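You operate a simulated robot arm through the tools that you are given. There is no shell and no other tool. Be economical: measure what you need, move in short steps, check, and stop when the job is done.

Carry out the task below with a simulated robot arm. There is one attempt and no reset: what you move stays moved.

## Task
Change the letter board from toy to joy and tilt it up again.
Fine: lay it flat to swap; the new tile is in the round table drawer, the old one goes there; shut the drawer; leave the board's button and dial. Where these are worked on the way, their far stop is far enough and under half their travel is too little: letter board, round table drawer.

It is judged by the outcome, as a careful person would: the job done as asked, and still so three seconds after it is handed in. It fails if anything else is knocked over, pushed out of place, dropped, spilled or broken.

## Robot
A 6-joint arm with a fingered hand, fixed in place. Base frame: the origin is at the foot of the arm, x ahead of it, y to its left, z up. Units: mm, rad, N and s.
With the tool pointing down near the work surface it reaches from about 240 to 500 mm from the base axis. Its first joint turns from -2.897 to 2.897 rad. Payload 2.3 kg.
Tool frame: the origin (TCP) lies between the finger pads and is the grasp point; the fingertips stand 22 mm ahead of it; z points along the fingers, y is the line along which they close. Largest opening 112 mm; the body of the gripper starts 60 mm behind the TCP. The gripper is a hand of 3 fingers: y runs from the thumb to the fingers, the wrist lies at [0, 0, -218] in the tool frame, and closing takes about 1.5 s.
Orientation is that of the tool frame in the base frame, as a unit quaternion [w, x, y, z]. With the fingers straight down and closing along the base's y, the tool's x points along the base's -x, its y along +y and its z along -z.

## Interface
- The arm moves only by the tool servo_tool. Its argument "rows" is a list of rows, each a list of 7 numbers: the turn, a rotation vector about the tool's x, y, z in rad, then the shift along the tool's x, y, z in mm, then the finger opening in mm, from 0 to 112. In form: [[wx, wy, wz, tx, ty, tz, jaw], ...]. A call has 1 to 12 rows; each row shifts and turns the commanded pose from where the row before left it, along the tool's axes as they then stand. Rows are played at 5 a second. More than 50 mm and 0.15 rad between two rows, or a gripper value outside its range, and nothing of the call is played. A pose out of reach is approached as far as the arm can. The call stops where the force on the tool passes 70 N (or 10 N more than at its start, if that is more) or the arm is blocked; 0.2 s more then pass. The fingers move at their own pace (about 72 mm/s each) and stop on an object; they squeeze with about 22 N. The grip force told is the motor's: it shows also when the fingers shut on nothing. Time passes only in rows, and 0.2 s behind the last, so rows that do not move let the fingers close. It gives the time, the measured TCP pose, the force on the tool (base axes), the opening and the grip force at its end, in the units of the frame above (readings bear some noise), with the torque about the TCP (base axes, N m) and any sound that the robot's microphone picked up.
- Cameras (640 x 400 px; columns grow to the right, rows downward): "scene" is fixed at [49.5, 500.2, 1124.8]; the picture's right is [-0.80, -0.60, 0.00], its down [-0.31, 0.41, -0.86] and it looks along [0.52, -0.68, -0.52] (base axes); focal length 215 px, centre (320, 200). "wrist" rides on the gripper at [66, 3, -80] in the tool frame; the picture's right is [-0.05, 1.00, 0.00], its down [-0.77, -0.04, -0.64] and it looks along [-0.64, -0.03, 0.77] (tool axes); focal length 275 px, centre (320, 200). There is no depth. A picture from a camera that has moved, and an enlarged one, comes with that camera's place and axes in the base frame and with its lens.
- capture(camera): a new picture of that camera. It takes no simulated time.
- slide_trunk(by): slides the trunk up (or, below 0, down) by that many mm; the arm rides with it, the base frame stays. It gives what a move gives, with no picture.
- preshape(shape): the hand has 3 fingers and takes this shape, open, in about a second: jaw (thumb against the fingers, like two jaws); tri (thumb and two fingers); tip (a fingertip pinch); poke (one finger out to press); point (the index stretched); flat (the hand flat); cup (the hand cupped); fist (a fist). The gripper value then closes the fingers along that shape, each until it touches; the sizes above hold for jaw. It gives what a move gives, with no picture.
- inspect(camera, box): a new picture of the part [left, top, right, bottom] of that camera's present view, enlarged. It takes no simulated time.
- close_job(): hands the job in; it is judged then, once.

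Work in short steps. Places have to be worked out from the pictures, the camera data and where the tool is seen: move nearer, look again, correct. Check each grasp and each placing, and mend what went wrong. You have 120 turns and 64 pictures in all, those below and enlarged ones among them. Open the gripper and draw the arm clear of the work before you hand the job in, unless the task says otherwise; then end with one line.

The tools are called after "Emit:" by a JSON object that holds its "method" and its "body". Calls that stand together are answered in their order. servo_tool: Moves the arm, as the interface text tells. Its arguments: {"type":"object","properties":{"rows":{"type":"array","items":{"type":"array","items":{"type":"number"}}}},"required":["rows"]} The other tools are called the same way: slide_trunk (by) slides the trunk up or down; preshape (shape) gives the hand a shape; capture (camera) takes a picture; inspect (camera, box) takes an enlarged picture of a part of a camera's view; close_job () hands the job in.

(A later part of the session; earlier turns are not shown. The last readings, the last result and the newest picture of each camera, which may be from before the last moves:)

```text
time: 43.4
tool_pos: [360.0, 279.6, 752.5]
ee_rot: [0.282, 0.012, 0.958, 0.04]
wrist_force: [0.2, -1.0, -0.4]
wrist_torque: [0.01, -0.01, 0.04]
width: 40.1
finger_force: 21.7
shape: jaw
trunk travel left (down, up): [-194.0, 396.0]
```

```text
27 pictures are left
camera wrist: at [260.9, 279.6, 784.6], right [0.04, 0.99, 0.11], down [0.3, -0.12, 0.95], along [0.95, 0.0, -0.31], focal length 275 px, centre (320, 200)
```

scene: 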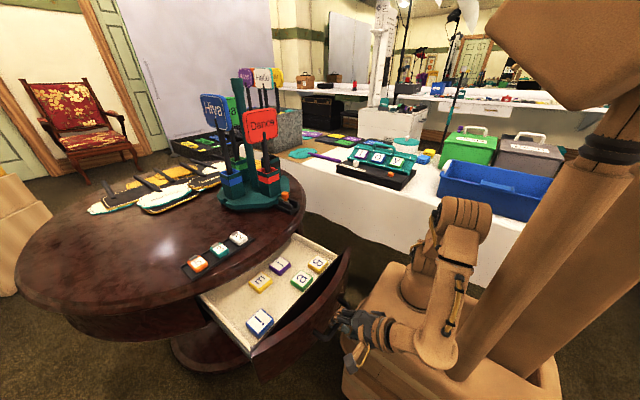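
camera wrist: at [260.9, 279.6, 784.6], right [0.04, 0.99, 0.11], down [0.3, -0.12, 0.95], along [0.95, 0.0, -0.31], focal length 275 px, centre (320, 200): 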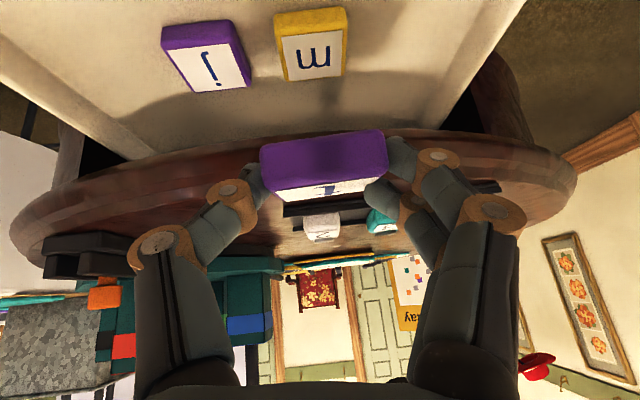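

The t is still held though drooping slightly, so I should place it soon. I move above the free spot at (340, 283) and descend to about 15 mm above the expected contact.

Emit:
{"method": "servo_tool", "body": {"rows": [[0, 0, 0, 26, 3, -16.7, 20], [0, 0, 0, 18.9, -2.8, 29.4, 20], [0, 0, 0, 18.9, -2.8, 29.4, 20], [0, 0, 0, 16.2, -2.4, 25.2, 20], [0, 0, 0, 10.8, -1.6, 16.8, 20]]}}

Emit:
{"method": "capture", "body": {"camera": "wrist"}}

Emit:
{"method": "inspect", "body": {"camera": "scene", "box": [190, 210, 430, 390]}}

```text
time: 44.5
tool_pos: [332.5, 283.3, 655.5]
ee_rot: [0.289, 0.016, 0.956, 0.054]
wrist_force: [1.7, -18.7, 56.7]
wrist_torque: [0.38, 6.31, 2.04]
width: 39.9
finger_force: 21.6
shape: jaw
trunk travel left (down, up): [-194.0, 396.0]
stopped in row 5: the force on the tool passed its limit at 100 N (the readings are from after the stop); the commanded pose is now the measured one
```

```text
26 pictures are left
camera wrist: at [232.9, 281.6, 685.6], right [0.04, 0.99, 0.14], down [0.29, -0.14, 0.95], along [0.96, 0.0, -0.29], focal length 275 px, centre (320, 200)
```

wrist: 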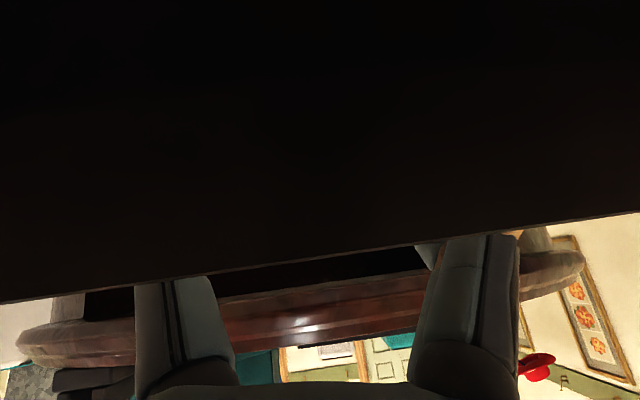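

```text
2.22 times, centred on (310, 300) of scene
camera zoom: at [49.5, 500.2, 1124.8], right [-0.8, -0.6, 0.0], down [-0.31, 0.41, -0.86], along [0.52, -0.68, -0.52], focal length 478 px, centre (342, -22)
```

zoom: 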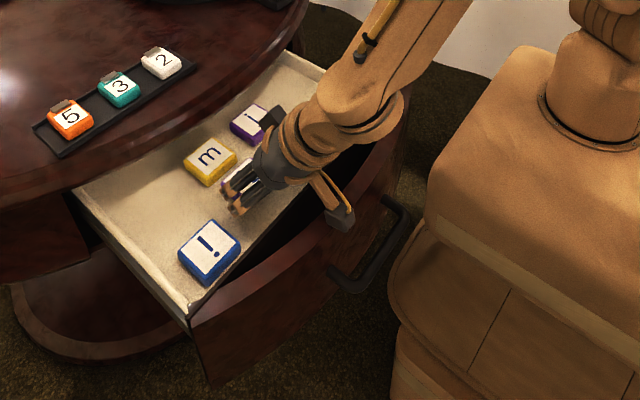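

The wrist camera housing hit the drawer front; I lift off at once. A spot further back, near (425, 352), keeps the housing inside the front.

Emit:
{"method": "servo_tool", "body": {"rows": [[0, 0, 0, -5.4, 0.8, -8.4, 20], [0, 0, 0, -10.8, 1.6, -16.8, 20], [0, 0, 0, -10.8, 1.6, -16.8, 20], [0, 0, 0, -10.8, 1.6, -16.8, 20]]}}

Emit:
{"method": "capture", "body": {"camera": "wrist"}}

Emit:
{"method": "inspect", "body": {"camera": "scene", "box": [190, 210, 430, 390]}}

```text
time: 45.5
tool_pos: [331.0, 283.6, 718.2]
ee_rot: [0.286, 0.014, 0.957, 0.049]
wrist_force: [0.4, 0.0, -0.2]
wrist_torque: [-0.05, 0.01, -0.01]
width: 39.9
finger_force: 22.1
shape: jaw
trunk travel left (down, up): [-194.0, 396.0]
```

```text
24 pictures are left
camera wrist: at [231.0, 283.5, 750.0], right [0.04, 0.99, 0.13], down [0.3, -0.13, 0.95], along [0.95, 0.0, -0.3], focal length 275 px, centre (320, 200)
```

wrist: 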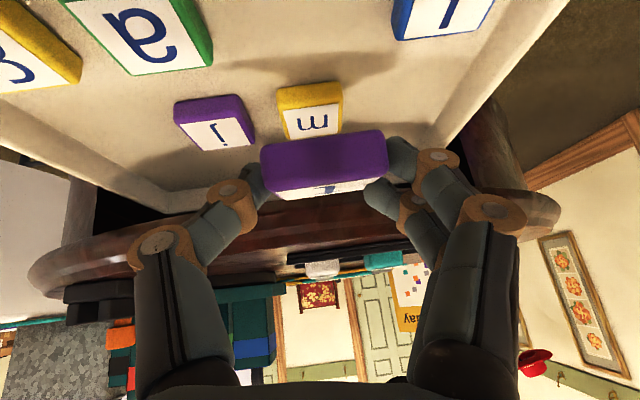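

```text
2.22 times, centred on (310, 300) of scene
camera zoom: at [49.5, 500.2, 1124.8], right [-0.8, -0.6, 0.0], down [-0.31, 0.41, -0.86], along [0.52, -0.68, -0.52], focal length 478 px, centre (342, -22)
```

zoom: 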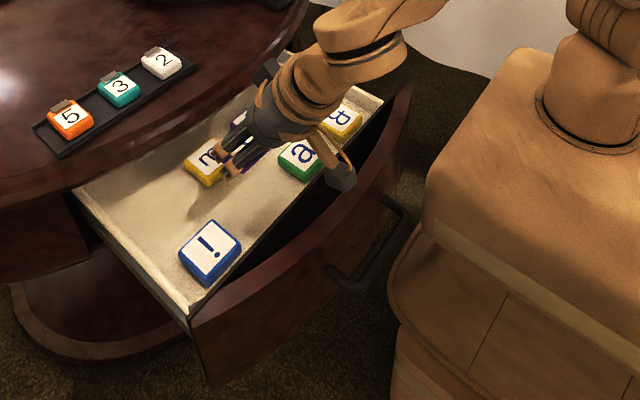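

The drawer and its tiles are undisturbed. I move over (428, 355) and descend most of the way.

Emit:
{"method": "servo_tool", "body": {"rows": [[0, 0, 0, -24, 24, 15.5, 20], [0, 0, 0, -24, 24, 15.5, 20], [0, 0, 0, -24, 24, 15.5, 20], [0, 0, 0, 16.2, -2.7, 25, 20], [0, 0, 0, 16.2, -2.7, 25, 20], [0, 0, 0, 10.8, -1.8, 16.6, 20]]}}

Emit:
{"method": "capture", "body": {"camera": "wrist"}}

```text
time: 46.9
tool_pos: [417.9, 359.3, 647.5]
ee_rot: [0.289, 0.013, 0.956, 0.05]
wrist_force: [0.0, -2.7, 17.2]
wrist_torque: [0.21, -0.07, -0.02]
width: 33.7
finger_force: 21.7
shape: jaw
trunk travel left (down, up): [-194.0, 396.0]
```

```text
22 pictures are left
camera wrist: at [318.2, 358.0, 679.2], right [0.04, 0.99, 0.13], down [0.29, -0.14, 0.95], along [0.96, 0.0, -0.29], focal length 275 px, centre (320, 200)
```

wrist: 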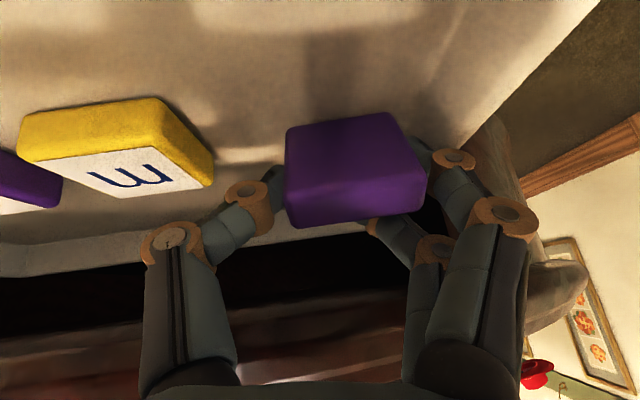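

The t touched the drawer floor, 17 N, and pivoted steeply in the grip. I lift a little and pitch the hand 0.3 rad so the tile will settle face-up.

Emit:
{"method": "servo_tool", "body": {"rows": [[0, 0, 0, -8, 1.3, -12.5, 20], [0, -0.1, 0, 0, 0, 0, 20], [0, -0.1, 0, 0, 0, 0, 20], [0, -0.1, 0, 0, 0, 0, 20]]}}

Emit:
{"method": "capture", "body": {"camera": "wrist"}}

Emit:
{"method": "inspect", "body": {"camera": "scene", "box": [180, 220, 340, 320]}}

```text
time: 47.9
tool_pos: [418.5, 358.1, 662.2]
ee_rot: [0.426, 0.022, 0.903, 0.046]
wrist_force: [0.7, -0.1, -0.3]
wrist_torque: [0.01, 0.01, -0.02]
width: 33.4
finger_force: 21.7
shape: jaw
trunk travel left (down, up): [-194.0, 396.0]
```

```text
21 pictures are left
camera wrist: at [314.2, 360.0, 663.2], right [0.03, 0.99, 0.14], down [0.0, -0.14, 0.99], along [1.0, -0.03, 0.0], focal length 275 px, centre (320, 200)
```

wrist: 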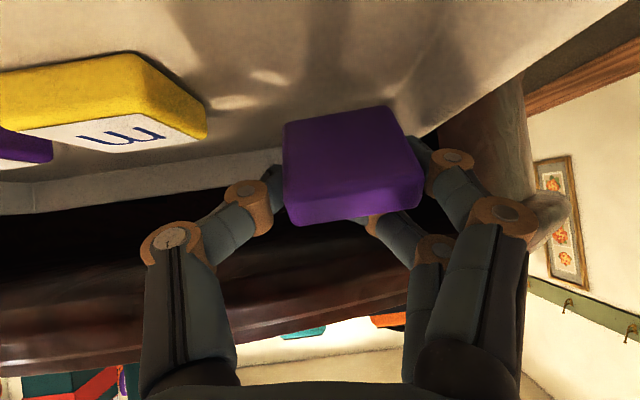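

```text
4.00 times, centred on (260, 270) of scene
camera zoom: at [49.5, 500.2, 1124.8], right [-0.8, -0.6, 0.0], down [-0.31, 0.41, -0.86], along [0.52, -0.68, -0.52], focal length 860 px, centre (560, -80)
```

zoom: 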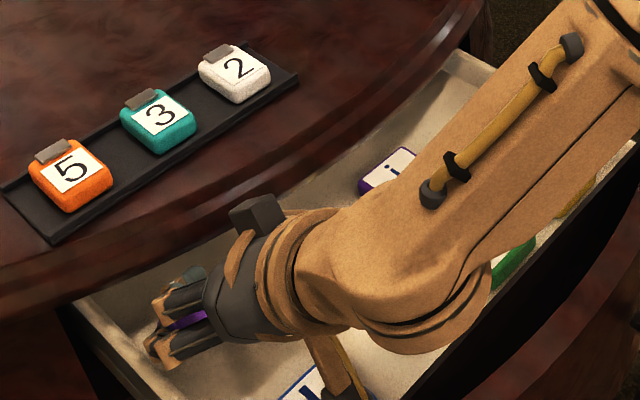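

The pitch is now about 50°, so the tile will fall back face-up. I lower it gently to contact.

Emit:
{"method": "servo_tool", "body": {"rows": [[0, 0, 0, 3.9, -0.5, 3.2, 20], [0, 0, 0, 3.9, -0.5, 3.2, 20], [0, 0, 0, 3.9, -0.5, 3.2, 20]]}}

```text
time: 48.7
tool_pos: [417.8, 356.5, 646.9]
ee_rot: [0.427, 0.022, 0.903, 0.046]
wrist_force: [-0.5, -0.4, 4.0]
wrist_torque: [0.11, -0.05, 0.01]
width: 33.7
finger_force: 21.6
shape: jaw
trunk travel left (down, up): [-194.0, 396.0]
```

Contact is at 4 N. I roll the tile down by moving back and down a few millimetres, then release.

Emit:
{"method": "servo_tool", "body": {"rows": [[0, 0, 0, 3.7, -0.2, -1.4, 20], [0, 0, 0, 3.7, -0.2, -1.4, 20], [0, 0, 0, 3.7, -0.2, -1.4, 20], [0, 0, 0, 0, 0, 0, 45], [0, 0, 0, 0, 0, 0, 60], [0, 0, 0, 0, 0, 0, 66], [0, 0, 0, 0, 0, 0, 66]]}}

Emit:
{"method": "capture", "body": {"camera": "wrist"}}

```text
time: 50.3
tool_pos: [407.9, 357.7, 641.0]
ee_rot: [0.426, 0.021, 0.903, 0.046]
wrist_force: [-1.0, -6.6, -1.7]
wrist_torque: [-0.1, -0.02, 0.08]
width: 61.8
finger_force: 0.1
shape: jaw
trunk travel left (down, up): [-194.0, 396.0]
```

```text
19 pictures are left
camera wrist: at [303.3, 359.1, 641.6], right [0.03, 0.99, 0.14], down [0.0, -0.14, 0.99], along [1.0, -0.03, 0.0], focal length 275 px, centre (320, 200)
```

wrist: 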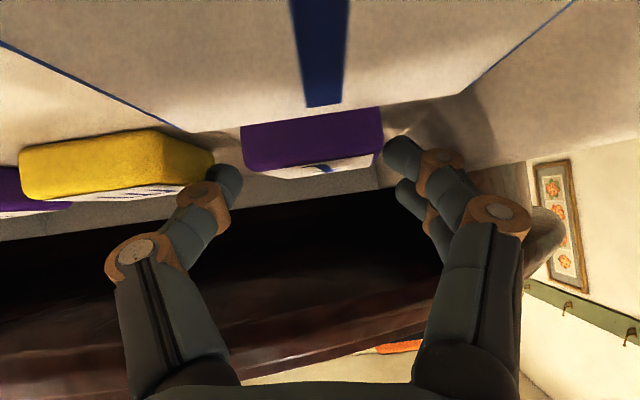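

The t lies face-up on the drawer floor. I withdraw along the tool axis and upward.

Emit:
{"method": "servo_tool", "body": {"rows": [[0, 0, 0, 0, -3, -10, 60], [0, 0, 0, 0, -3, -20, 60], [0, 0, 0, -12, 0, -22, 60], [0, 0, 0, -20, 0, -20, 60], [0, 0.14, 0, -20, 0, -15, 60], [0, 0.14, 0, -10, 0, -10, 60]]}}

Emit:
{"method": "capture", "body": {"camera": "wrist"}}

```text
time: 51.7
tool_pos: [372.2, 340.2, 750.6]
ee_rot: [0.296, 0.015, 0.954, 0.049]
wrist_force: [0.0, 0.4, -0.5]
wrist_torque: [-0.01, 0.04, 0.03]
width: 60.3
finger_force: 0.0
shape: jaw
trunk travel left (down, up): [-194.0, 396.0]
```

```text
18 pictures are left
camera wrist: at [272.6, 338.4, 780.7], right [0.04, 0.99, 0.13], down [0.28, -0.13, 0.95], along [0.96, 0.0, -0.28], focal length 275 px, centre (320, 200)
```

wrist: 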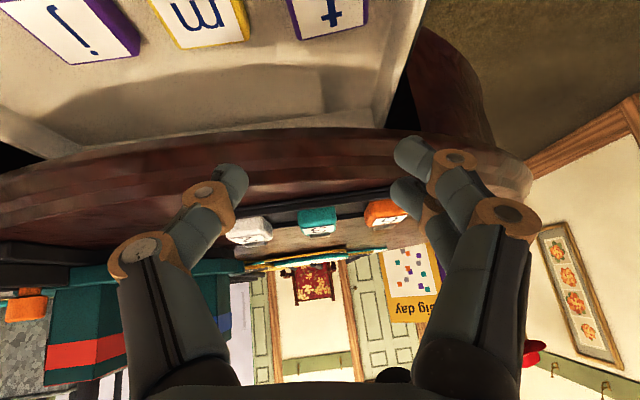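

The t rests neatly beside the m. I level the hand and move across in front of the j.

Emit:
{"method": "servo_tool", "body": {"rows": [[0.1, 0, 0, 0, -40, 0, 72], [0, 0, 0, 0, -45, 0, 72], [0, 0, 0, 0, -45, 0, 72], [0, 0, 0, 5, -6, 15, 72], [0, 0, 0, 10, 0, 20, 72]]}}

Emit:
{"method": "capture", "body": {"camera": "wrist"}}

```text
time: 52.9
tool_pos: [376.2, 204.6, 704.6]
ee_rot: [0.294, 0.03, 0.955, 0.001]
wrist_force: [0.2, 0.3, -0.7]
wrist_torque: [0.02, 0.01, 0.0]
width: 71.6
finger_force: 0.0
shape: jaw
trunk travel left (down, up): [-194.0, 396.0]
```

```text
17 pictures are left
camera wrist: at [276.5, 211.8, 734.0], right [0.09, 0.99, 0.05], down [0.28, -0.07, 0.96], along [0.96, -0.08, -0.28], focal length 275 px, centre (320, 200)
```

wrist: 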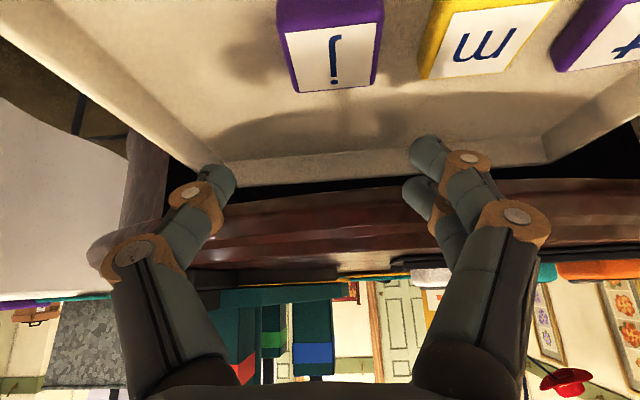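

The letter is clearly a j, tile centred at about (420, 212) and square to the drawer. I correct the yaw and go to a standoff just above it.

Emit:
{"method": "servo_tool", "body": {"rows": [[0, 0, -0.057, 5.4, 4, 22, 72], [0, 0, 0, 10, 4, 22, 72], [0, 0, 0, 5.4, 0, 20, 72]]}}

Emit:
{"method": "capture", "body": {"camera": "wrist"}}

```text
time: 53.7
tool_pos: [395.0, 212.4, 639.5]
ee_rot: [0.293, 0.001, 0.956, -0.007]
wrist_force: [0.4, -0.5, 0.0]
wrist_torque: [0.01, 0.02, -0.01]
width: 71.7
finger_force: 0.0
shape: jaw
trunk travel left (down, up): [-194.0, 396.0]
```

```text
16 pictures are left
camera wrist: at [294.2, 215.3, 669.8], right [0.05, 1.0, 0.01], down [0.28, -0.03, 0.96], along [0.96, -0.04, -0.28], focal length 275 px, centre (320, 200)
```

wrist: 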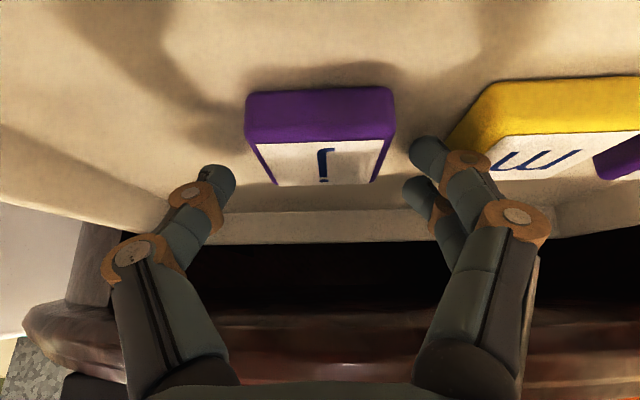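

The j spans about x 398–450, z 594–615. I move in the last 25 mm and close.

Emit:
{"method": "servo_tool", "body": {"rows": [[0, 0, 0, -1.8, -0.5, 12.5, 72], [0, 0, 0, -1.8, -0.5, 12.4, 72], [0, 0, 0, 0, 0, 0, 45], [0, 0, 0, 0, 0, 0, 30], [0, 0, 0, 0, 0, 0, 20], [0, 0, 0, 0, 0, 0, 20], [0, 0, 0, 0, 0, 0, 20], [0, 0, 0, 0, 0, 0, 20]]}}

Emit:
{"method": "capture", "body": {"camera": "wrist"}}

```text
time: 54.6
tool_pos: [412.9, 209.3, 631.8]
ee_rot: [0.303, 0.007, 0.953, -0.001]
wrist_force: [0.5, -0.4, 51.9]
wrist_torque: [2.36, -0.01, -0.01]
width: 45.7
finger_force: 0.0
shape: jaw
trunk travel left (down, up): [-194.0, 396.0]
stopped in row 4: the force on the tool passed its limit at 71 N (the readings are from after the stop); the commanded pose is now the measured one
```

```text
15 pictures are left
camera wrist: at [313.5, 213.4, 658.9], right [0.05, 1.0, 0.03], down [0.26, -0.04, 0.96], along [0.96, -0.04, -0.26], focal length 275 px, centre (320, 200)
```

wrist: 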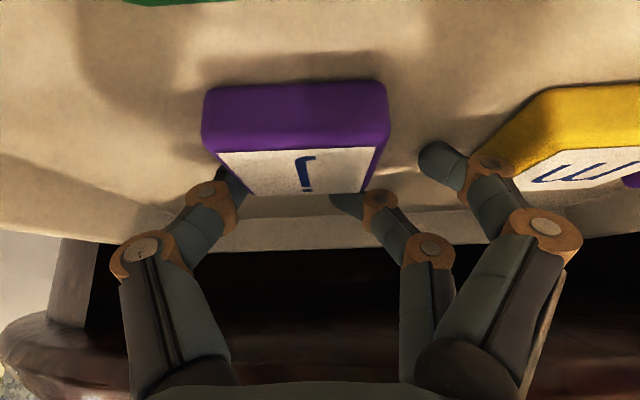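

One finger pressed on the floor while closing, at 52 N. I raise 8 mm, open, re-centre slightly back and to -y, then close again.

Emit:
{"method": "servo_tool", "body": {"rows": [[0, 0, 0, -2.8, 0, -4.1, 60], [0, 0, 0, 2.5, -4, -7, 72], [0, 0, 0, 2.5, -3, 0, 72], [0, 0, 0, 0, 0, 0, 72]]}}

Emit:
{"method": "capture", "body": {"camera": "wrist"}}

```text
time: 55.6
tool_pos: [403.5, 202.6, 633.8]
ee_rot: [0.298, 0.003, 0.955, -0.005]
wrist_force: [-0.4, 0.5, 16.8]
wrist_torque: [0.87, -0.02, 0.03]
width: 72.7
finger_force: 0.1
shape: jaw
trunk travel left (down, up): [-194.0, 396.0]
```

```text
14 pictures are left
camera wrist: at [303.9, 205.5, 663.0], right [0.05, 1.0, 0.02], down [0.27, -0.03, 0.96], along [0.96, -0.04, -0.27], focal length 275 px, centre (320, 200)
```

wrist: 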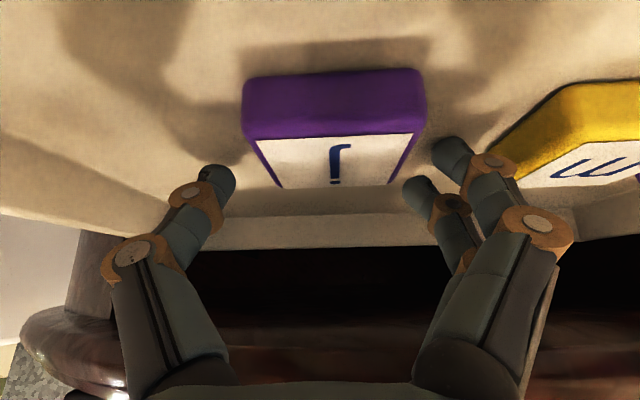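

The right-front fingertip still touches the floor, so the floor is about z 604. I rise 9 mm, shift +4 in y and close.

Emit:
{"method": "servo_tool", "body": {"rows": [[0, 0, 0, -2.8, 2, -4.1, 72], [0, 0, 0, -2.3, 2, -3.4, 72], [0, 0, 0, 0, 0, 0, 55], [0, 0, 0, 0, 0, 0, 40], [0, 0, 0, 0, 0, 0, 20], [0, 0, 0, 0, 0, 0, 20], [0, 0, 0, 0, 0, 0, 20], [0, 0, 0, 0, 0, 0, 20]]}}

Emit:
{"method": "capture", "body": {"camera": "wrist"}}

```text
time: 57.4
tool_pos: [405.6, 206.2, 643.2]
ee_rot: [0.299, 0.004, 0.954, -0.005]
wrist_force: [0.3, 0.0, -0.2]
wrist_torque: [-0.04, -0.01, 0.03]
width: 4.2
finger_force: 21.9
shape: jaw
trunk travel left (down, up): [-194.0, 396.0]
```

```text
13 pictures are left
camera wrist: at [305.7, 210.0, 671.9], right [0.05, 1.0, 0.02], down [0.27, -0.03, 0.96], along [0.96, -0.04, -0.27], focal length 275 px, centre (320, 200)
```

wrist: 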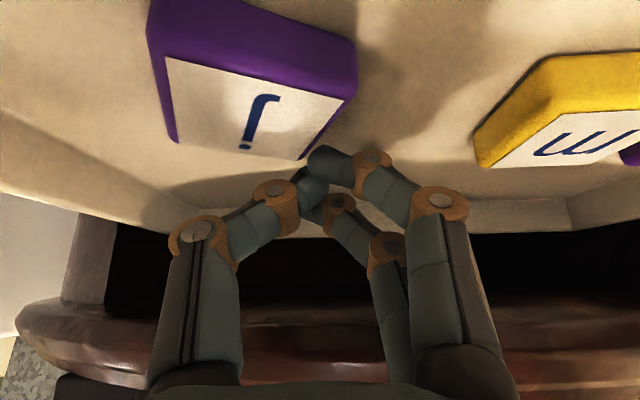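

The tips were too high at this tilt, and the tile squeezed out. It now lies at about (395, 181), turned roughly -0.42 rad. I back off, match its yaw and use a steeper 0.25 rad tilt for a deeper grip.

Emit:
{"method": "servo_tool", "body": {"rows": [[0, 0, 0, -4.7, -11.3, -21, 78], [0, 0, 0, -4.7, -11.3, -21, 78], [0.079, 0, 0.1155, 0, 0, 0, 78], [0.079, 0, 0.1155, 0, 0, 0, 78], [0.079, 0, 0.1155, 0, 0, 0, 78], [0, 0.117, 0, 0, 0, 0, 78], [0, 0.117, 0, 0, 0, 0, 78], [0, 0.117, 0, 0, 0, 0, 78]]}}

Emit:
{"method": "capture", "body": {"camera": "wrist"}}

```text
time: 59.2
tool_pos: [383.1, 185.5, 685.2]
ee_rot: [0.128, 0.212, 0.968, -0.03]
wrist_force: [-52.3, 8.8, 14.3]
wrist_torque: [0.52, -0.69, 2.27]
width: 72.9
finger_force: 0.1
shape: jaw
trunk travel left (down, up): [-194.0, 396.0]
```

```text
12 pictures are left
camera wrist: at [307.6, 222.5, 747.6], right [0.46, 0.89, 0.01], down [0.51, -0.27, 0.81], along [0.73, -0.37, -0.58], focal length 275 px, centre (320, 200)
```

wrist: 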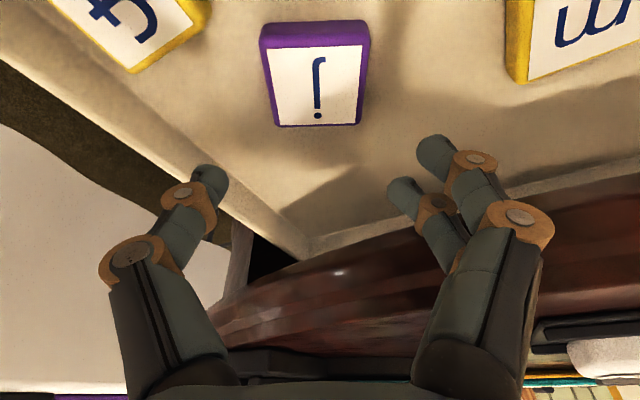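

The body touched the tabletop rim, so I back off at once. Two views place the j's centre at (376, 186) with its top at z≈625; I shift there and descend most of the way.

Emit:
{"method": "servo_tool", "body": {"rows": [[0, 0, 0, 11.3, -2.2, -2.9, 78], [0, 0, 0, 5.2, 0, 19.3, 78], [0, 0, 0, 5.2, 0, 19.3, 78]]}}

Emit:
{"method": "capture", "body": {"camera": "wrist"}}

```text
time: 60.0
tool_pos: [377.9, 190.0, 641.2]
ee_rot: [0.125, 0.211, 0.969, -0.028]
wrist_force: [-0.5, -0.1, -0.5]
wrist_torque: [0.0, 0.02, -0.04]
width: 77.7
finger_force: 0.0
shape: jaw
trunk travel left (down, up): [-194.0, 396.0]
```

```text
11 pictures are left
camera wrist: at [302.5, 227.2, 703.2], right [0.46, 0.89, 0.01], down [0.52, -0.27, 0.81], along [0.72, -0.37, -0.58], focal length 275 px, centre (320, 200)
```

wrist: 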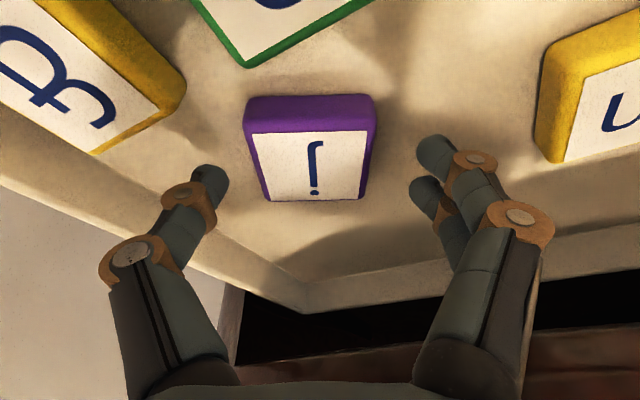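

Centred on the j. I make a small correction, descend 11 mm and close.

Emit:
{"method": "servo_tool", "body": {"rows": [[0, 0, 0, 5.5, -3.5, -1.5, 78], [0, 0, 0, 1.6, 0, 5.8, 78], [0, 0, 0, 1.3, 0, 4.8, 78]]}}

```text
time: 60.8
tool_pos: [370.0, 187.8, 633.7]
ee_rot: [0.127, 0.211, 0.969, -0.028]
wrist_force: [1.9, -2.6, 20.4]
wrist_torque: [0.82, -0.25, -0.06]
width: 76.2
finger_force: 0.1
shape: jaw
trunk travel left (down, up): [-194.0, 396.0]
```

The fingers are on the floor, 20 N. I lift 4 mm and close.

Emit:
{"method": "servo_tool", "body": {"rows": [[0, 0, 0, -1, 0, -3.9, 78], [0, 0, 0, 0, 0, 0, 60], [0, 0, 0, 0, 0, 0, 45], [0, 0, 0, 0, 0, 0, 25], [0, 0, 0, 0, 0, 0, 20], [0, 0, 0, 0, 0, 0, 20], [0, 0, 0, 0, 0, 0, 20]]}}

Emit:
{"method": "capture", "body": {"camera": "wrist"}}

```text
time: 62.4
tool_pos: [370.1, 188.7, 635.4]
ee_rot: [0.124, 0.211, 0.969, -0.029]
wrist_force: [0.1, -1.3, 0.2]
wrist_torque: [0.03, -0.02, 0.0]
width: 42.1
finger_force: 21.7
shape: jaw
trunk travel left (down, up): [-194.0, 396.0]
```

```text
10 pictures are left
camera wrist: at [294.6, 225.4, 697.0], right [0.46, 0.89, 0.01], down [0.52, -0.27, 0.81], along [0.72, -0.37, -0.59], focal length 275 px, centre (320, 200)
```

wrist: 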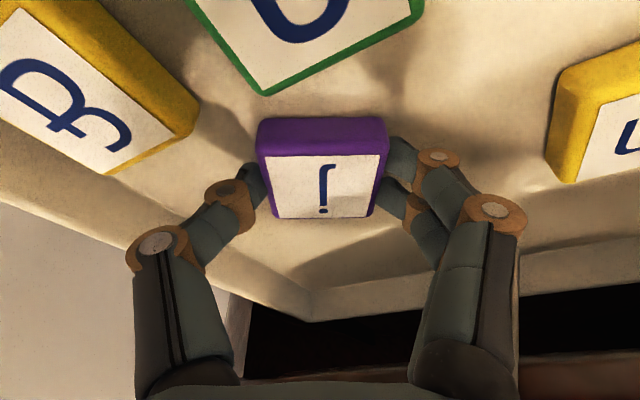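

The j is gripped firmly. I lift it straight up with the trunk, then swing over to the board.

Emit:
{"method": "slide_trunk", "body": {"by": 180}}

Emit:
{"method": "servo_tool", "body": {"rows": [[0.0266, 0, 0.0987, -34, -25.6, 1, 20], [0.0266, 0, 0.0987, -34, -25.6, 1, 20], [0.0266, 0, 0.0987, -34, -25.6, 1, 20], [0.0266, 0, 0.0987, -34, -25.6, 1, 20], [0.0266, 0, 0.0987, -34, -25.6, 1, 20], [0.0266, 0, 0.0987, -34, -25.6, 1, 20], [0.0266, 0, 0.0987, -34, -25.6, 1, 20], [0.0266, 0, 0.0987, -34, -25.6, 1, 20], [0.0266, 0, 0.0987, -34, -25.6, 1, 20], [0.0266, 0, 0.0987, -34, -25.6, 1, 20], [0.0266, 0, 0.0987, -34, -25.6, 1, 20]]}}

```text
time: 64.4
tool_pos: [369.8, 188.1, 816.2]
ee_rot: [0.125, 0.211, 0.969, -0.03]
wrist_force: [0.1, 0.4, -0.4]
wrist_torque: [0.03, -0.02, -0.04]
width: 41.9
finger_force: 21.9
shape: jaw
trunk travel left (down, up): [-374.0, 216.0]
```

```text
time: 66.8
tool_pos: [358.1, -248.8, 904.6]
ee_rot: [0.091, 0.695, 0.706, -0.095]
wrist_force: [-0.4, -0.6, -1.5]
wrist_torque: [-0.01, -0.03, -0.01]
width: 41.8
finger_force: 21.5
shape: jaw
trunk travel left (down, up): [-374.0, 216.0]
```

The j is held. I pitch the hand out by 0.3 rad for reach and move above the empty slot.

Emit:
{"method": "servo_tool", "body": {"rows": [[0, -0.15, 0, 0, 0, 0, 20], [0, -0.15, 0, 0, 0, 0, 20], [-0.04, 0, 0, -14.8, 30.2, 30.6, 20], [0, 0, 0, -14.8, 30.2, 30.6, 20], [0, 0, 0, -14.8, 30.2, 30.6, 20]]}}

Emit:
{"method": "capture", "body": {"camera": "wrist"}}

```text
time: 68.0
tool_pos: [450.9, -332.1, 851.7]
ee_rot: [0.207, 0.669, 0.69, -0.185]
wrist_force: [0.4, -1.0, -0.7]
wrist_torque: [-0.02, 0.03, -0.01]
width: 41.6
finger_force: 22.8
shape: jaw
trunk travel left (down, up): [-374.0, 216.0]
```

```text
9 pictures are left
camera wrist: at [449.5, -233.7, 885.5], right [1.0, 0.0, 0.05], down [-0.05, -0.32, 0.95], along [0.01, -0.95, -0.32], focal length 275 px, centre (320, 200)
```

wrist: 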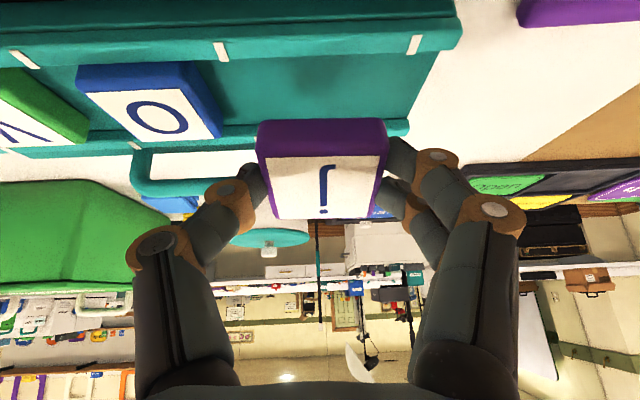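

The slot centre is x≈453 and the tile is at about 451. I trim the yaw and offset, then descend to just above the panel.

Emit:
{"method": "servo_tool", "body": {"rows": [[0, 0, 0.036, 5.5, 1.5, 14.3, 20], [0, 0, 0, 8, -0.3, 12.7, 20], [0, 0, 0, 4, 0, 6.4, 20], [0, 0, 0, 2.1, 0, 3.4, 20]]}}

Emit:
{"method": "inspect", "body": {"camera": "scene", "box": [320, 130, 420, 192]}}

```text
time: 69.0
tool_pos: [453.0, -335.3, 808.6]
ee_rot: [0.212, 0.682, 0.676, -0.181]
wrist_force: [-0.3, 2.2, 7.2]
wrist_torque: [0.15, 0.11, -0.05]
width: 39.7
finger_force: 22.5
shape: jaw
trunk travel left (down, up): [-374.0, 216.0]
```

```text
6.40 times, centred on (370, 161) of scene
camera zoom: at [49.5, 500.2, 1124.8], right [-0.8, -0.6, 0.0], down [-0.31, 0.41, -0.86], along [0.52, -0.68, -0.52], focal length 1376 px, centre (0, 450)
```

zoom: 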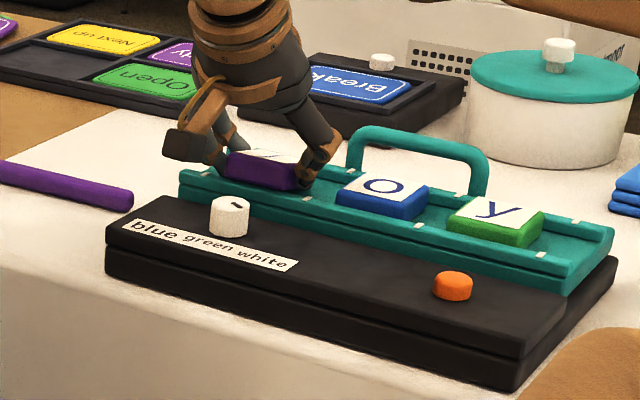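

The tile is in the slot with 7 N contact. I press down 4 mm to level it and then release.

Emit:
{"method": "servo_tool", "body": {"rows": [[0, 0, 0, 1.1, 0, 1.7, 20], [0, 0, 0, 1.1, 0, 1.7, 20], [0, 0, 0, 0, 0, 0, 45], [0, 0, 0, 0, 0, 0, 62], [0, 0, 0, 0, 0, 0, 66], [0, 0, 0, 0, 0, 0, 66]]}}

Emit:
{"method": "capture", "body": {"camera": "wrist"}}

```text
time: 70.4
tool_pos: [451.2, -334.4, 806.7]
ee_rot: [0.212, 0.682, 0.676, -0.18]
wrist_force: [-3.3, -2.3, 12.2]
wrist_torque: [-0.06, -0.27, -0.07]
width: 61.1
finger_force: 0.1
shape: jaw
trunk travel left (down, up): [-374.0, 216.0]
```

```text
7 pictures are left
camera wrist: at [453.5, -236.9, 839.3], right [1.0, -0.03, 0.07], down [-0.08, -0.31, 0.95], along [-0.01, -0.95, -0.31], focal length 275 px, centre (320, 200)
```

wrist: 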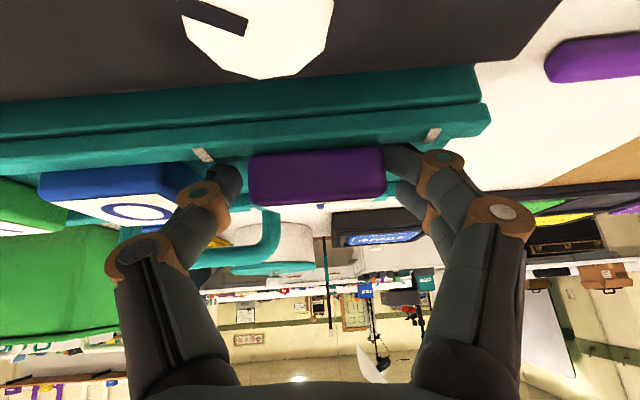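

The near edge of the tile looks raised, perhaps resting on the lower rail. I open a bit more, lift away and look.

Emit:
{"method": "servo_tool", "body": {"rows": [[0, 0, 0, -1.1, 0.5, -1.7, 74], [0, 0, 0, -1.1, 0.5, -1.7, 76], [0, 0, 0, -5.3, 0.5, -8.5, 76], [0, 0, 0, -10.6, 0, -17, 76], [0, 0, 0, -10.6, 0, -17, 76]]}}

Emit:
{"method": "capture", "body": {"camera": "wrist"}}

```text
time: 71.6
tool_pos: [454.1, -334.1, 858.9]
ee_rot: [0.212, 0.682, 0.677, -0.179]
wrist_force: [-0.5, 0.2, -0.5]
wrist_torque: [0.0, -0.01, 0.01]
width: 75.7
finger_force: 0.1
shape: jaw
trunk travel left (down, up): [-374.0, 216.0]
```

```text
6 pictures are left
camera wrist: at [456.0, -235.7, 892.6], right [1.0, -0.03, 0.07], down [-0.08, -0.31, 0.95], along [-0.01, -0.95, -0.32], focal length 275 px, centre (320, 200)
```

wrist: 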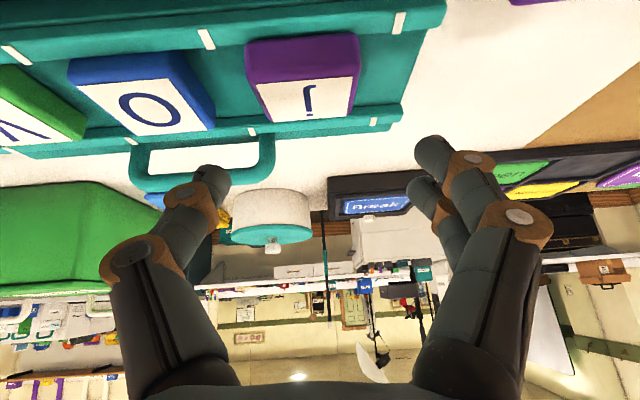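

The j's near edge sits on the lower rail, about 6–8 mm too far toward +y. I regrasp it in place, lift slightly, shift toward -y and set it down again.

Emit:
{"method": "servo_tool", "body": {"rows": [[0, 0, 0, 10.6, -1, 17, 76], [0, 0, 0, 10.6, -1, 17, 76], [0, 0, 0, 3.5, 0, 5.6, 76], [0, 0, 0, 0, 0, 0, 55], [0, 0, 0, 0, 0, 0, 40], [0, 0, 0, 0, 0, 0, 20], [0, 0, 0, 0, 0, 0, 20], [0, 0, 0, 0, 0, 0, 20], [0, 0, 0, 0, 0, 0, 20]]}}

```text
time: 73.6
tool_pos: [455.5, -334.6, 812.1]
ee_rot: [0.213, 0.681, 0.677, -0.18]
wrist_force: [0.3, -0.4, 1.1]
wrist_torque: [-0.05, -0.08, 0.0]
width: 41.5
finger_force: 22.0
shape: jaw
trunk travel left (down, up): [-374.0, 216.0]
```

Gripped at 41.5. I lift 8 mm, tilt out a bit more, shift 8 mm toward -y, and lower to light contact.

Emit:
{"method": "servo_tool", "body": {"rows": [[0, 0, 0, -4.3, 0.2, -6.8, 20], [0, -0.12, 0, 0, 0, 0, 20], [0, 0, 0, -6.5, -2, 5.2, 20], [0, 0, 0, 3.2, 0, 3.9, 20]]}}

```text
time: 74.6
tool_pos: [452.7, -343.2, 815.9]
ee_rot: [0.253, 0.669, 0.663, -0.221]
wrist_force: [0.9, 0.2, -0.5]
wrist_torque: [-0.02, 0.0, -0.01]
width: 40.3
finger_force: 22.2
shape: jaw
trunk travel left (down, up): [-374.0, 216.0]
```

Position is good at (452.7, -343.2, 815.9). I lower in small steps and look from the wrist camera.

Emit:
{"method": "servo_tool", "body": {"rows": [[0, 0, 0, 2.5, 0, 3.1, 20], [0, 0, 0, 1.9, 0, 2.3, 20], [0, 0, 0, 1.3, 0, 1.6, 20]]}}

Emit:
{"method": "capture", "body": {"camera": "wrist"}}

```text
time: 75.4
tool_pos: [452.4, -341.5, 808.4]
ee_rot: [0.254, 0.669, 0.663, -0.221]
wrist_force: [0.1, 1.4, 8.9]
wrist_torque: [-0.27, -0.24, 0.03]
width: 41.1
finger_force: 22.4
shape: jaw
trunk travel left (down, up): [-374.0, 216.0]
```

```text
5 pictures are left
camera wrist: at [454.3, -240.3, 829.6], right [1.0, -0.03, 0.08], down [-0.08, -0.2, 0.98], along [-0.01, -0.98, -0.2], focal length 275 px, centre (320, 200)
```

wrist: 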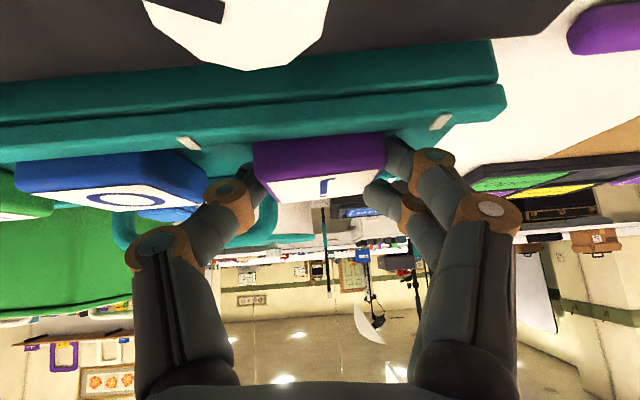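

The face now shows and the tile sits behind the rail like the o. I release and lift clear.

Emit:
{"method": "servo_tool", "body": {"rows": [[0, 0, 0, 0, 0, 0, 45], [0, 0, 0, 0, 0, 0, 62], [0, 0, 0, 0, 0, 0, 74], [0, 0, 0, -1.3, 0.5, -1.6, 76], [0, 0, 0, -6.3, 0.5, -7.8, 76], [0, 0, 0, -12.6, 0, -15.6, 76], [0, 0, 0, -15, 0, -18.7, 76]]}}

Emit:
{"method": "capture", "body": {"camera": "wrist"}}

```text
time: 77.0
tool_pos: [450.6, -343.1, 862.7]
ee_rot: [0.253, 0.669, 0.663, -0.221]
wrist_force: [-0.2, -0.1, -0.1]
wrist_torque: [0.02, 0.02, 0.01]
width: 75.6
finger_force: 0.0
shape: jaw
trunk travel left (down, up): [-374.0, 216.0]
```

```text
4 pictures are left
camera wrist: at [452.9, -240.9, 883.8], right [1.0, -0.03, 0.08], down [-0.08, -0.2, 0.98], along [-0.01, -0.98, -0.2], focal length 275 px, centre (320, 200)
```

wrist: 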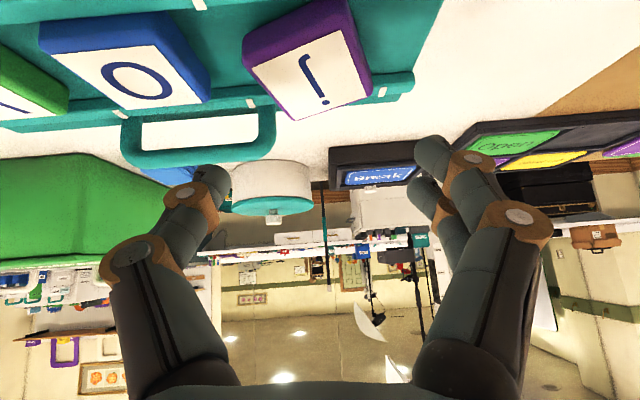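

On release the j turned about 20° and its rear edge rode onto the upper rail; its centre is about (452, -358) against the slot's (453, -349). I regrasp matching its yaw.

Emit:
{"method": "servo_tool", "body": {"rows": [[-0.074, 0.003, -0.09, 0, 0, 0, 76], [-0.074, 0.003, -0.09, 0, 0, 0, 76], [-0.074, 0.003, -0.09, 0, 0, 0, 76], [0, 0, 0, 8, -4.5, 14, 76], [0, 0, 0, 10, -0.7, 12, 76], [0, 0, 0, 8, -0.7, 9.5, 76], [0, 0, 0, 3.2, 0, 3.9, 76]]}}

```text
time: 78.6
tool_pos: [447.8, -345.7, 811.8]
ee_rot: [0.291, 0.542, 0.769, -0.175]
wrist_force: [0.8, -0.4, -0.5]
wrist_torque: [-0.02, 0.03, -0.01]
width: 75.7
finger_force: 0.0
shape: jaw
trunk travel left (down, up): [-374.0, 216.0]
```

In place without contact. I close.

Emit:
{"method": "servo_tool", "body": {"rows": [[0, 0, 0, 0, 0, 0, 60], [0, 0, 0, 0, 0, 0, 45], [0, 0, 0, 0, 0, 0, 20], [0, 0, 0, 0, 0, 0, 20], [0, 0, 0, 0, 0, 0, 20], [0, 0, 0, 0, 0, 0, 20]]}}

```text
time: 80.0
tool_pos: [448.7, -346.6, 812.7]
ee_rot: [0.29, 0.544, 0.768, -0.175]
wrist_force: [0.9, -1.2, 4.6]
wrist_torque: [-0.1, -0.06, 0.02]
width: 40.6
finger_force: 22.0
shape: jaw
trunk travel left (down, up): [-374.0, 216.0]
```

Gripped at 40.6. I lift 8 mm, turn it back square, shift to the slot centre and lower to just above contact.

Emit:
{"method": "servo_tool", "body": {"rows": [[0, 0, 0, -5.1, 0.4, -6.2, 20], [0.074, -0.003, 0.09, 0, 0, 0, 20], [0.074, -0.003, 0.09, 0, 0, 0, 20], [0.074, -0.003, 0.09, 0, 0, 0, 20], [0, 0, 0, 8.1, 4, -6.6, 20], [0, 0, 0, 3.8, -0.3, 4.6, 20]]}}

Emit:
{"method": "capture", "body": {"camera": "wrist"}}

```text
time: 81.4
tool_pos: [452.0, -337.0, 816.0]
ee_rot: [0.252, 0.671, 0.661, -0.221]
wrist_force: [-0.7, -8.7, 3.3]
wrist_torque: [-0.18, -0.01, -0.07]
width: 40.5
finger_force: 21.8
shape: jaw
trunk travel left (down, up): [-374.0, 216.0]
```

```text
3 pictures are left
camera wrist: at [453.9, -235.7, 836.1], right [1.0, -0.03, 0.08], down [-0.08, -0.2, 0.98], along [-0.02, -0.98, -0.2], focal length 275 px, centre (320, 200)
```

wrist: 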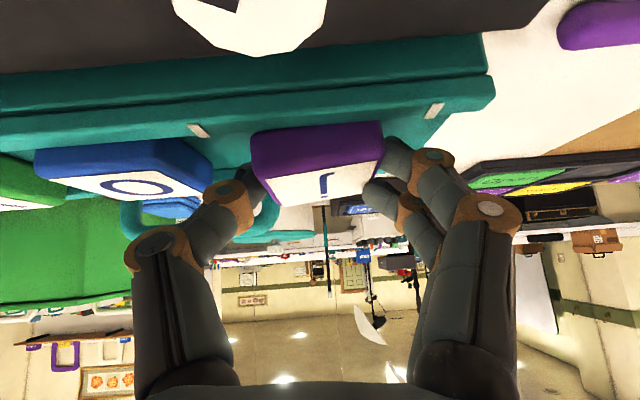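

The tile's lower edge is against the lower rail, inside it, as it should be. I ease 2 mm back, lower to contact, open fully, and wait before lifting.

Emit:
{"method": "servo_tool", "body": {"rows": [[0, 0, 0, -1.6, 0, 1.3, 20], [0, 0, 0, 1.9, 0, 2.3, 20], [0, 0, 0, 1.9, 0, 2.3, 20]]}}

```text
time: 82.2
tool_pos: [452.0, -339.8, 810.1]
ee_rot: [0.253, 0.669, 0.663, -0.221]
wrist_force: [-0.8, 1.2, 1.8]
wrist_torque: [0.01, -0.08, 0.0]
width: 40.4
finger_force: 21.9
shape: jaw
trunk travel left (down, up): [-374.0, 216.0]
```

Contact is light, 2 N. I open gradually and hold.

Emit:
{"method": "servo_tool", "body": {"rows": [[0, 0, 0, 0, 0, 0, 50], [0, 0, 0, 0, 0, 0, 60], [0, 0, 0, 0, 0, 0, 70], [0, 0, 0, 0, 0, 0, 76], [0, 0, 0, 0, 0, 0, 76], [0, 0, 0, 0, 0, 0, 76], [0, 0, 0, -3.2, 0.2, -3.9, 76], [0, 0, 0, -6.3, 0.3, -7.8, 76], [0, 0, 0, -12.6, 0, -15.6, 76], [0, 0, 0, -15, 0, -18.7, 76]]}}

Emit:
{"method": "capture", "body": {"camera": "wrist"}}

```text
time: 84.4
tool_pos: [450.7, -337.8, 868.6]
ee_rot: [0.253, 0.669, 0.663, -0.222]
wrist_force: [0.1, -0.7, 0.1]
wrist_torque: [0.02, 0.0, -0.03]
width: 75.7
finger_force: 0.1
shape: jaw
trunk travel left (down, up): [-374.0, 216.0]
```

```text
2 pictures are left
camera wrist: at [452.0, -236.2, 890.1], right [1.0, -0.03, 0.08], down [-0.08, -0.2, 0.98], along [-0.01, -0.98, -0.2], focal length 275 px, centre (320, 200)
```

wrist: 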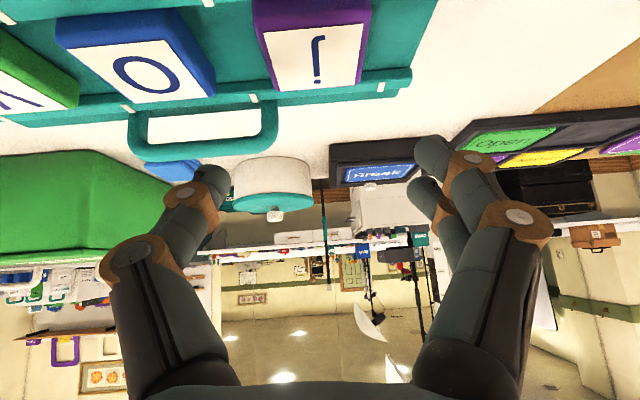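

The j now sits square and flat in its slot: joy. The handle bar, now near (378, -395, 820), was at (370, -340, 858) when tilted. I'll push it up from behind, so I lift and turn the hand 90° to lean toward +x with fingers closed.

Emit:
{"method": "servo_tool", "body": {"rows": [[0, 0, 0, -25, 2, -31, 40], [-0.0905, 0.006, -0.1107, 0, 0, 0, 0], [-0.0905, 0.006, -0.1107, 0, 0, 0, 0], [-0.0905, 0.006, -0.1107, 0, 0, 0, 0], [-0.0905, 0.006, -0.1107, 0, 0, 0, 0], [-0.0905, 0.006, -0.1107, 0, 0, 0, 0], [-0.0905, 0.006, -0.1107, 0, 0, 0, 0], [-0.0905, 0.006, -0.1107, 0, 0, 0, 0], [-0.0905, 0.006, -0.1107, 0, 0, 0, 0], [-0.0905, 0.006, -0.1107, 0, 0, 0, 0], [-0.0905, 0.006, -0.1107, 0, 0, 0, 0], [-0.0905, 0.006, -0.1107, 0, 0, 0, 0]]}}

```text
time: 87.0
tool_pos: [462.0, -345.4, 911.9]
ee_rot: [0.338, 0.014, 0.941, 0.019]
wrist_force: [-0.1, -0.3, 0.0]
wrist_torque: [0.01, 0.01, 0.02]
width: 0.1
finger_force: 21.9
shape: jaw
out of reach, approached as far as the arm can: row 12
trunk travel left (down, up): [-374.0, 216.0]
```

Orientation is right. I move behind the handle, still above it.

Emit:
{"method": "servo_tool", "body": {"rows": [[0, 0, 0, 33, -25.4, -13.4, 0], [0, 0, 0, 33, -25.4, -13.4, 0], [0, 0, 0, 33, -25.4, -13.4, 0]]}}

```text
time: 87.8
tool_pos: [458.0, -346.7, 909.2]
ee_rot: [0.337, 0.008, 0.941, 0.022]
wrist_force: [-0.2, -0.2, -0.6]
wrist_torque: [-0.03, 0.01, -0.02]
width: 0.0
finger_force: 22.7
shape: jaw
out of reach, approached as far as the arm can: row 1, 2, 3
trunk travel left (down, up): [-374.0, 216.0]
```

Commands to this pose are being refused, perhaps by a joint limit. I test a simple move toward -x alone.

Emit:
{"method": "servo_tool", "body": {"rows": [[0, 0, 0, 23, 0, -19, 0], [0, 0, 0, 23, 0, -19, 0]]}}

```text
time: 88.4
tool_pos: [458.4, -346.6, 909.0]
ee_rot: [0.337, 0.007, 0.941, 0.022]
wrist_force: [-0.7, 0.0, 0.9]
wrist_torque: [0.0, -0.02, 0.0]
width: 0.0
finger_force: 21.9
shape: jaw
out of reach, approached as far as the arm can: row 1, 2
trunk travel left (down, up): [-374.0, 216.0]
```

A joint limit blocks this roll. I roll the hand 90° about its own axis, which gives the same lean with a freer wrist.

Emit:
{"method": "servo_tool", "body": {"rows": [[0, 0, 0.143, 0, 0, 0, 0], [0, 0, 0.143, 0, 0, 0, 0], [0, 0, 0.143, 0, 0, 0, 0], [0, 0, 0.143, 0, 0, 0, 0], [0, 0, 0.143, 0, 0, 0, 0], [0, 0, 0.143, 0, 0, 0, 0], [0, 0, 0.143, 0, 0, 0, 0], [0, 0, 0.143, 0, 0, 0, 0], [0, 0, 0.143, 0, 0, 0, 0], [0, 0, 0.143, 0, 0, 0, 0], [0, 0, 0.141, 0, 0, 0, 0]]}}

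```text
time: 90.8
tool_pos: [458.4, -347.7, 908.1]
ee_rot: [0.223, 0.668, 0.662, 0.255]
wrist_force: [-0.3, -0.3, 0.5]
wrist_torque: [0.02, 0.0, -0.03]
width: 0.2
finger_force: 22.1
shape: jaw
trunk travel left (down, up): [-374.0, 216.0]
```

The roll worked. I move to behind and above the handle.

Emit:
{"method": "servo_tool", "body": {"rows": [[0, 0, 0, -28.3, -28.2, -15, 0], [0, 0, 0, -28.3, -28.2, -15, 0], [0, 0, 0, -28.3, -28.2, -15, 0]]}}

```text
time: 91.6
tool_pos: [359.3, -403.9, 882.9]
ee_rot: [0.224, 0.667, 0.663, 0.255]
wrist_force: [-0.7, -0.5, 0.2]
wrist_torque: [-0.01, -0.01, 0.02]
width: 0.0
finger_force: 21.5
shape: jaw
out of reach, approached as far as the arm can: row 1, 2, 3
trunk travel left (down, up): [-374.0, 216.0]
```

Reach stops at y -404. I lean a little more, so the wrist comes nearer, and try again.

Emit:
{"method": "servo_tool", "body": {"rows": [[-0.12, 0, 0, 0, 0, 0, 0], [0, -0.1, 0, 0, 0, 0, 0], [0, 0, 0, -14, -5, 0, 0], [0, 0, 0, -14, -5, 0, 0]]}}

```text
time: 92.6
tool_pos: [354.6, -436.6, 876.5]
ee_rot: [0.296, 0.666, 0.633, 0.26]
wrist_force: [0.5, 0.3, 0.1]
wrist_torque: [0.02, -0.02, -0.01]
width: 0.1
finger_force: 21.8
shape: jaw
out of reach, approached as far as the arm can: row 1, 2, 3, 4
trunk travel left (down, up): [-374.0, 216.0]
```

Behind the handle now, at y -437. I descend so the tips are below the bar.

Emit:
{"method": "servo_tool", "body": {"rows": [[0, 0, 0, 0.6, -15.4, 14.7, 0], [0, 0, 0, 0.6, -15.4, 14.7, 0], [0, 0, 0, 0.6, -15.4, 14.7, 0]]}}

```text
time: 93.4
tool_pos: [353.5, -432.6, 814.1]
ee_rot: [0.295, 0.667, 0.632, 0.261]
wrist_force: [-0.1, -0.8, -0.2]
wrist_torque: [0.04, 0.01, -0.02]
width: 0.0
finger_force: 22.9
shape: jaw
trunk travel left (down, up): [-374.0, 216.0]
```

In place with no contact. I move +y in small steps to find the bar.

Emit:
{"method": "servo_tool", "body": {"rows": [[0, 0, 0, 6, 0, 0, 0], [0, 0, 0, 5, 0, 0, 0], [0, 0, 0, 5, 0, 0, 0]]}}

```text
time: 94.2
tool_pos: [355.3, -422.7, 814.1]
ee_rot: [0.296, 0.667, 0.632, 0.262]
wrist_force: [-1.1, -18.7, 6.9]
wrist_torque: [0.14, -0.03, -0.13]
width: 0.0
finger_force: 22.2
shape: jaw
trunk travel left (down, up): [-374.0, 216.0]
```

Contact is 19 N. Now I follow the bar's arc: mostly upward with some +y.

Emit:
{"method": "servo_tool", "body": {"rows": [[0, 0, 0, 1, 4.3, -4.1, 0], [0, 0, 0, 2, 4.3, -4.1, 0], [0, 0, 0, 3, 4.3, -4.1, 0]]}}

```text
time: 95.0
tool_pos: [356.8, -414.6, 831.1]
ee_rot: [0.293, 0.666, 0.633, 0.262]
wrist_force: [-3.5, -8.3, 4.3]
wrist_torque: [0.08, -0.06, -0.03]
width: 0.0
finger_force: 22.1
shape: jaw
trunk travel left (down, up): [-374.0, 216.0]
```

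The bar is following: force fell while y advanced 8 mm. I continue round the arc.

Emit:
{"method": "servo_tool", "body": {"rows": [[0, 0, 0, 4, 3.6, -3.4, 0], [0, 0, 0, 4, 3.6, -3.4, 0], [0, 0, 0, 4, 3.2, -3.1, 0], [0, 0, 0, 5, 2.9, -2.8, 0], [0, 0, 0, 5, 2.5, -2.4, 0]]}}

Emit:
{"method": "inspect", "body": {"camera": "scene", "box": [180, 120, 440, 330]}}

```text
time: 96.2
tool_pos: [358.4, -394.1, 850.6]
ee_rot: [0.295, 0.666, 0.633, 0.262]
wrist_force: [-0.1, -2.4, 0.1]
wrist_torque: [-0.06, 0.02, 0.0]
width: 0.0
finger_force: 21.8
shape: jaw
trunk travel left (down, up): [-374.0, 216.0]
```

```text
1.90 times, centred on (310, 225) of scene
camera zoom: at [49.5, 500.2, 1124.8], right [-0.8, -0.6, 0.0], down [-0.31, 0.41, -0.86], along [0.52, -0.68, -0.52], focal length 410 px, centre (339, 152)
```

zoom: 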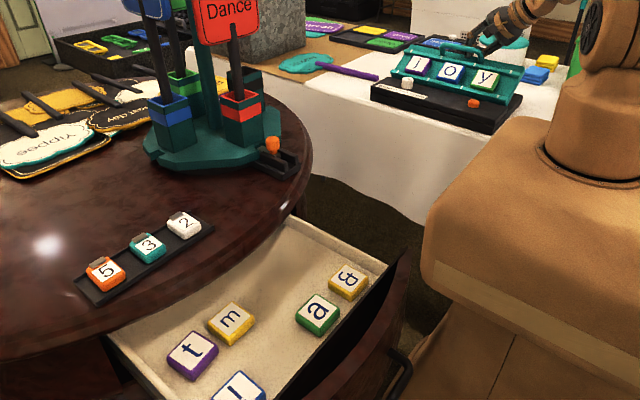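

The panel is rising and reads "joy", at about 60% of its travel. I continue to the original tilt, watching for the stop.

Emit:
{"method": "servo_tool", "body": {"rows": [[0, 0, 0, 5, 2.2, -2.1, 0], [0, 0, 0, 5, 1.8, -1.7, 0], [0, 0, 0, 5, 1.4, -1.4, 0], [0, 0, 0, 5, 1.1, -1, 0]]}}

```text
time: 97.2
tool_pos: [358.9, -385.7, 858.7]
ee_rot: [0.3, 0.668, 0.632, 0.255]
wrist_force: [-4.0, -55.6, -4.6]
wrist_torque: [-0.11, 0.02, -0.01]
width: 0.1
finger_force: 21.9
shape: jaw
trunk travel left (down, up): [-374.0, 216.0]
stopped in row 4: the force on the tool passed its limit at 73 N (the readings are from after the stop); the commanded pose is now the measured one
```

The far stop is reached, at 56 N. I back off toward -y and rise clear.

Emit:
{"method": "servo_tool", "body": {"rows": [[0, 0, 0, -5, 0, 0, 0], [0, 0, 0, -12, 0, 0, 0], [0, 0, 0, -15, 0, 0, 0], [0, 0, 0, 0, 20, -19, 0], [0, 0, 0, 0, 25, -24, 0], [0, 0, 0, 0, 25, -24, 0]]}}

```text
time: 98.6
tool_pos: [354.1, -403.3, 961.3]
ee_rot: [0.3, 0.666, 0.633, 0.256]
wrist_force: [-0.4, 0.4, 0.2]
wrist_torque: [0.04, -0.01, 0.0]
width: 0.0
finger_force: 22.1
shape: jaw
trunk travel left (down, up): [-374.0, 216.0]
```

Now for the drawer. I move the hand back from the board at height and bring the fingers to vertical.

Emit:
{"method": "servo_tool", "body": {"rows": [[0, 0, 0, 40, 0, 0, 0], [0, 0, 0, 40, 0, 0, 0], [0, 0, 0, 40, 0, 0, 0], [0, 0, 0, 40, 0, 0, 0], [0, 0, 0, 40, 0, 0, 0], [0.133, 0, 0, 20, 0, 0, 0], [0.133, 0, 0, 20, 0, 0, 0], [0.133, 0, 0, 20, 0, 0, 0], [0.133, 0, 0, 20, 0, 0, 0], [0.133, 0, 0, 0, 0, 0, 0], [0.133, 0, 0, 0, 0, 0, 0]]}}

```text
time: 101.0
tool_pos: [374.6, -124.0, 948.6]
ee_rot: [0.017, 0.73, 0.683, -0.01]
wrist_force: [-0.3, -1.2, -0.2]
wrist_torque: [0.0, 0.01, 0.0]
width: 0.0
finger_force: 22.0
shape: jaw
trunk travel left (down, up): [-374.0, 216.0]
```

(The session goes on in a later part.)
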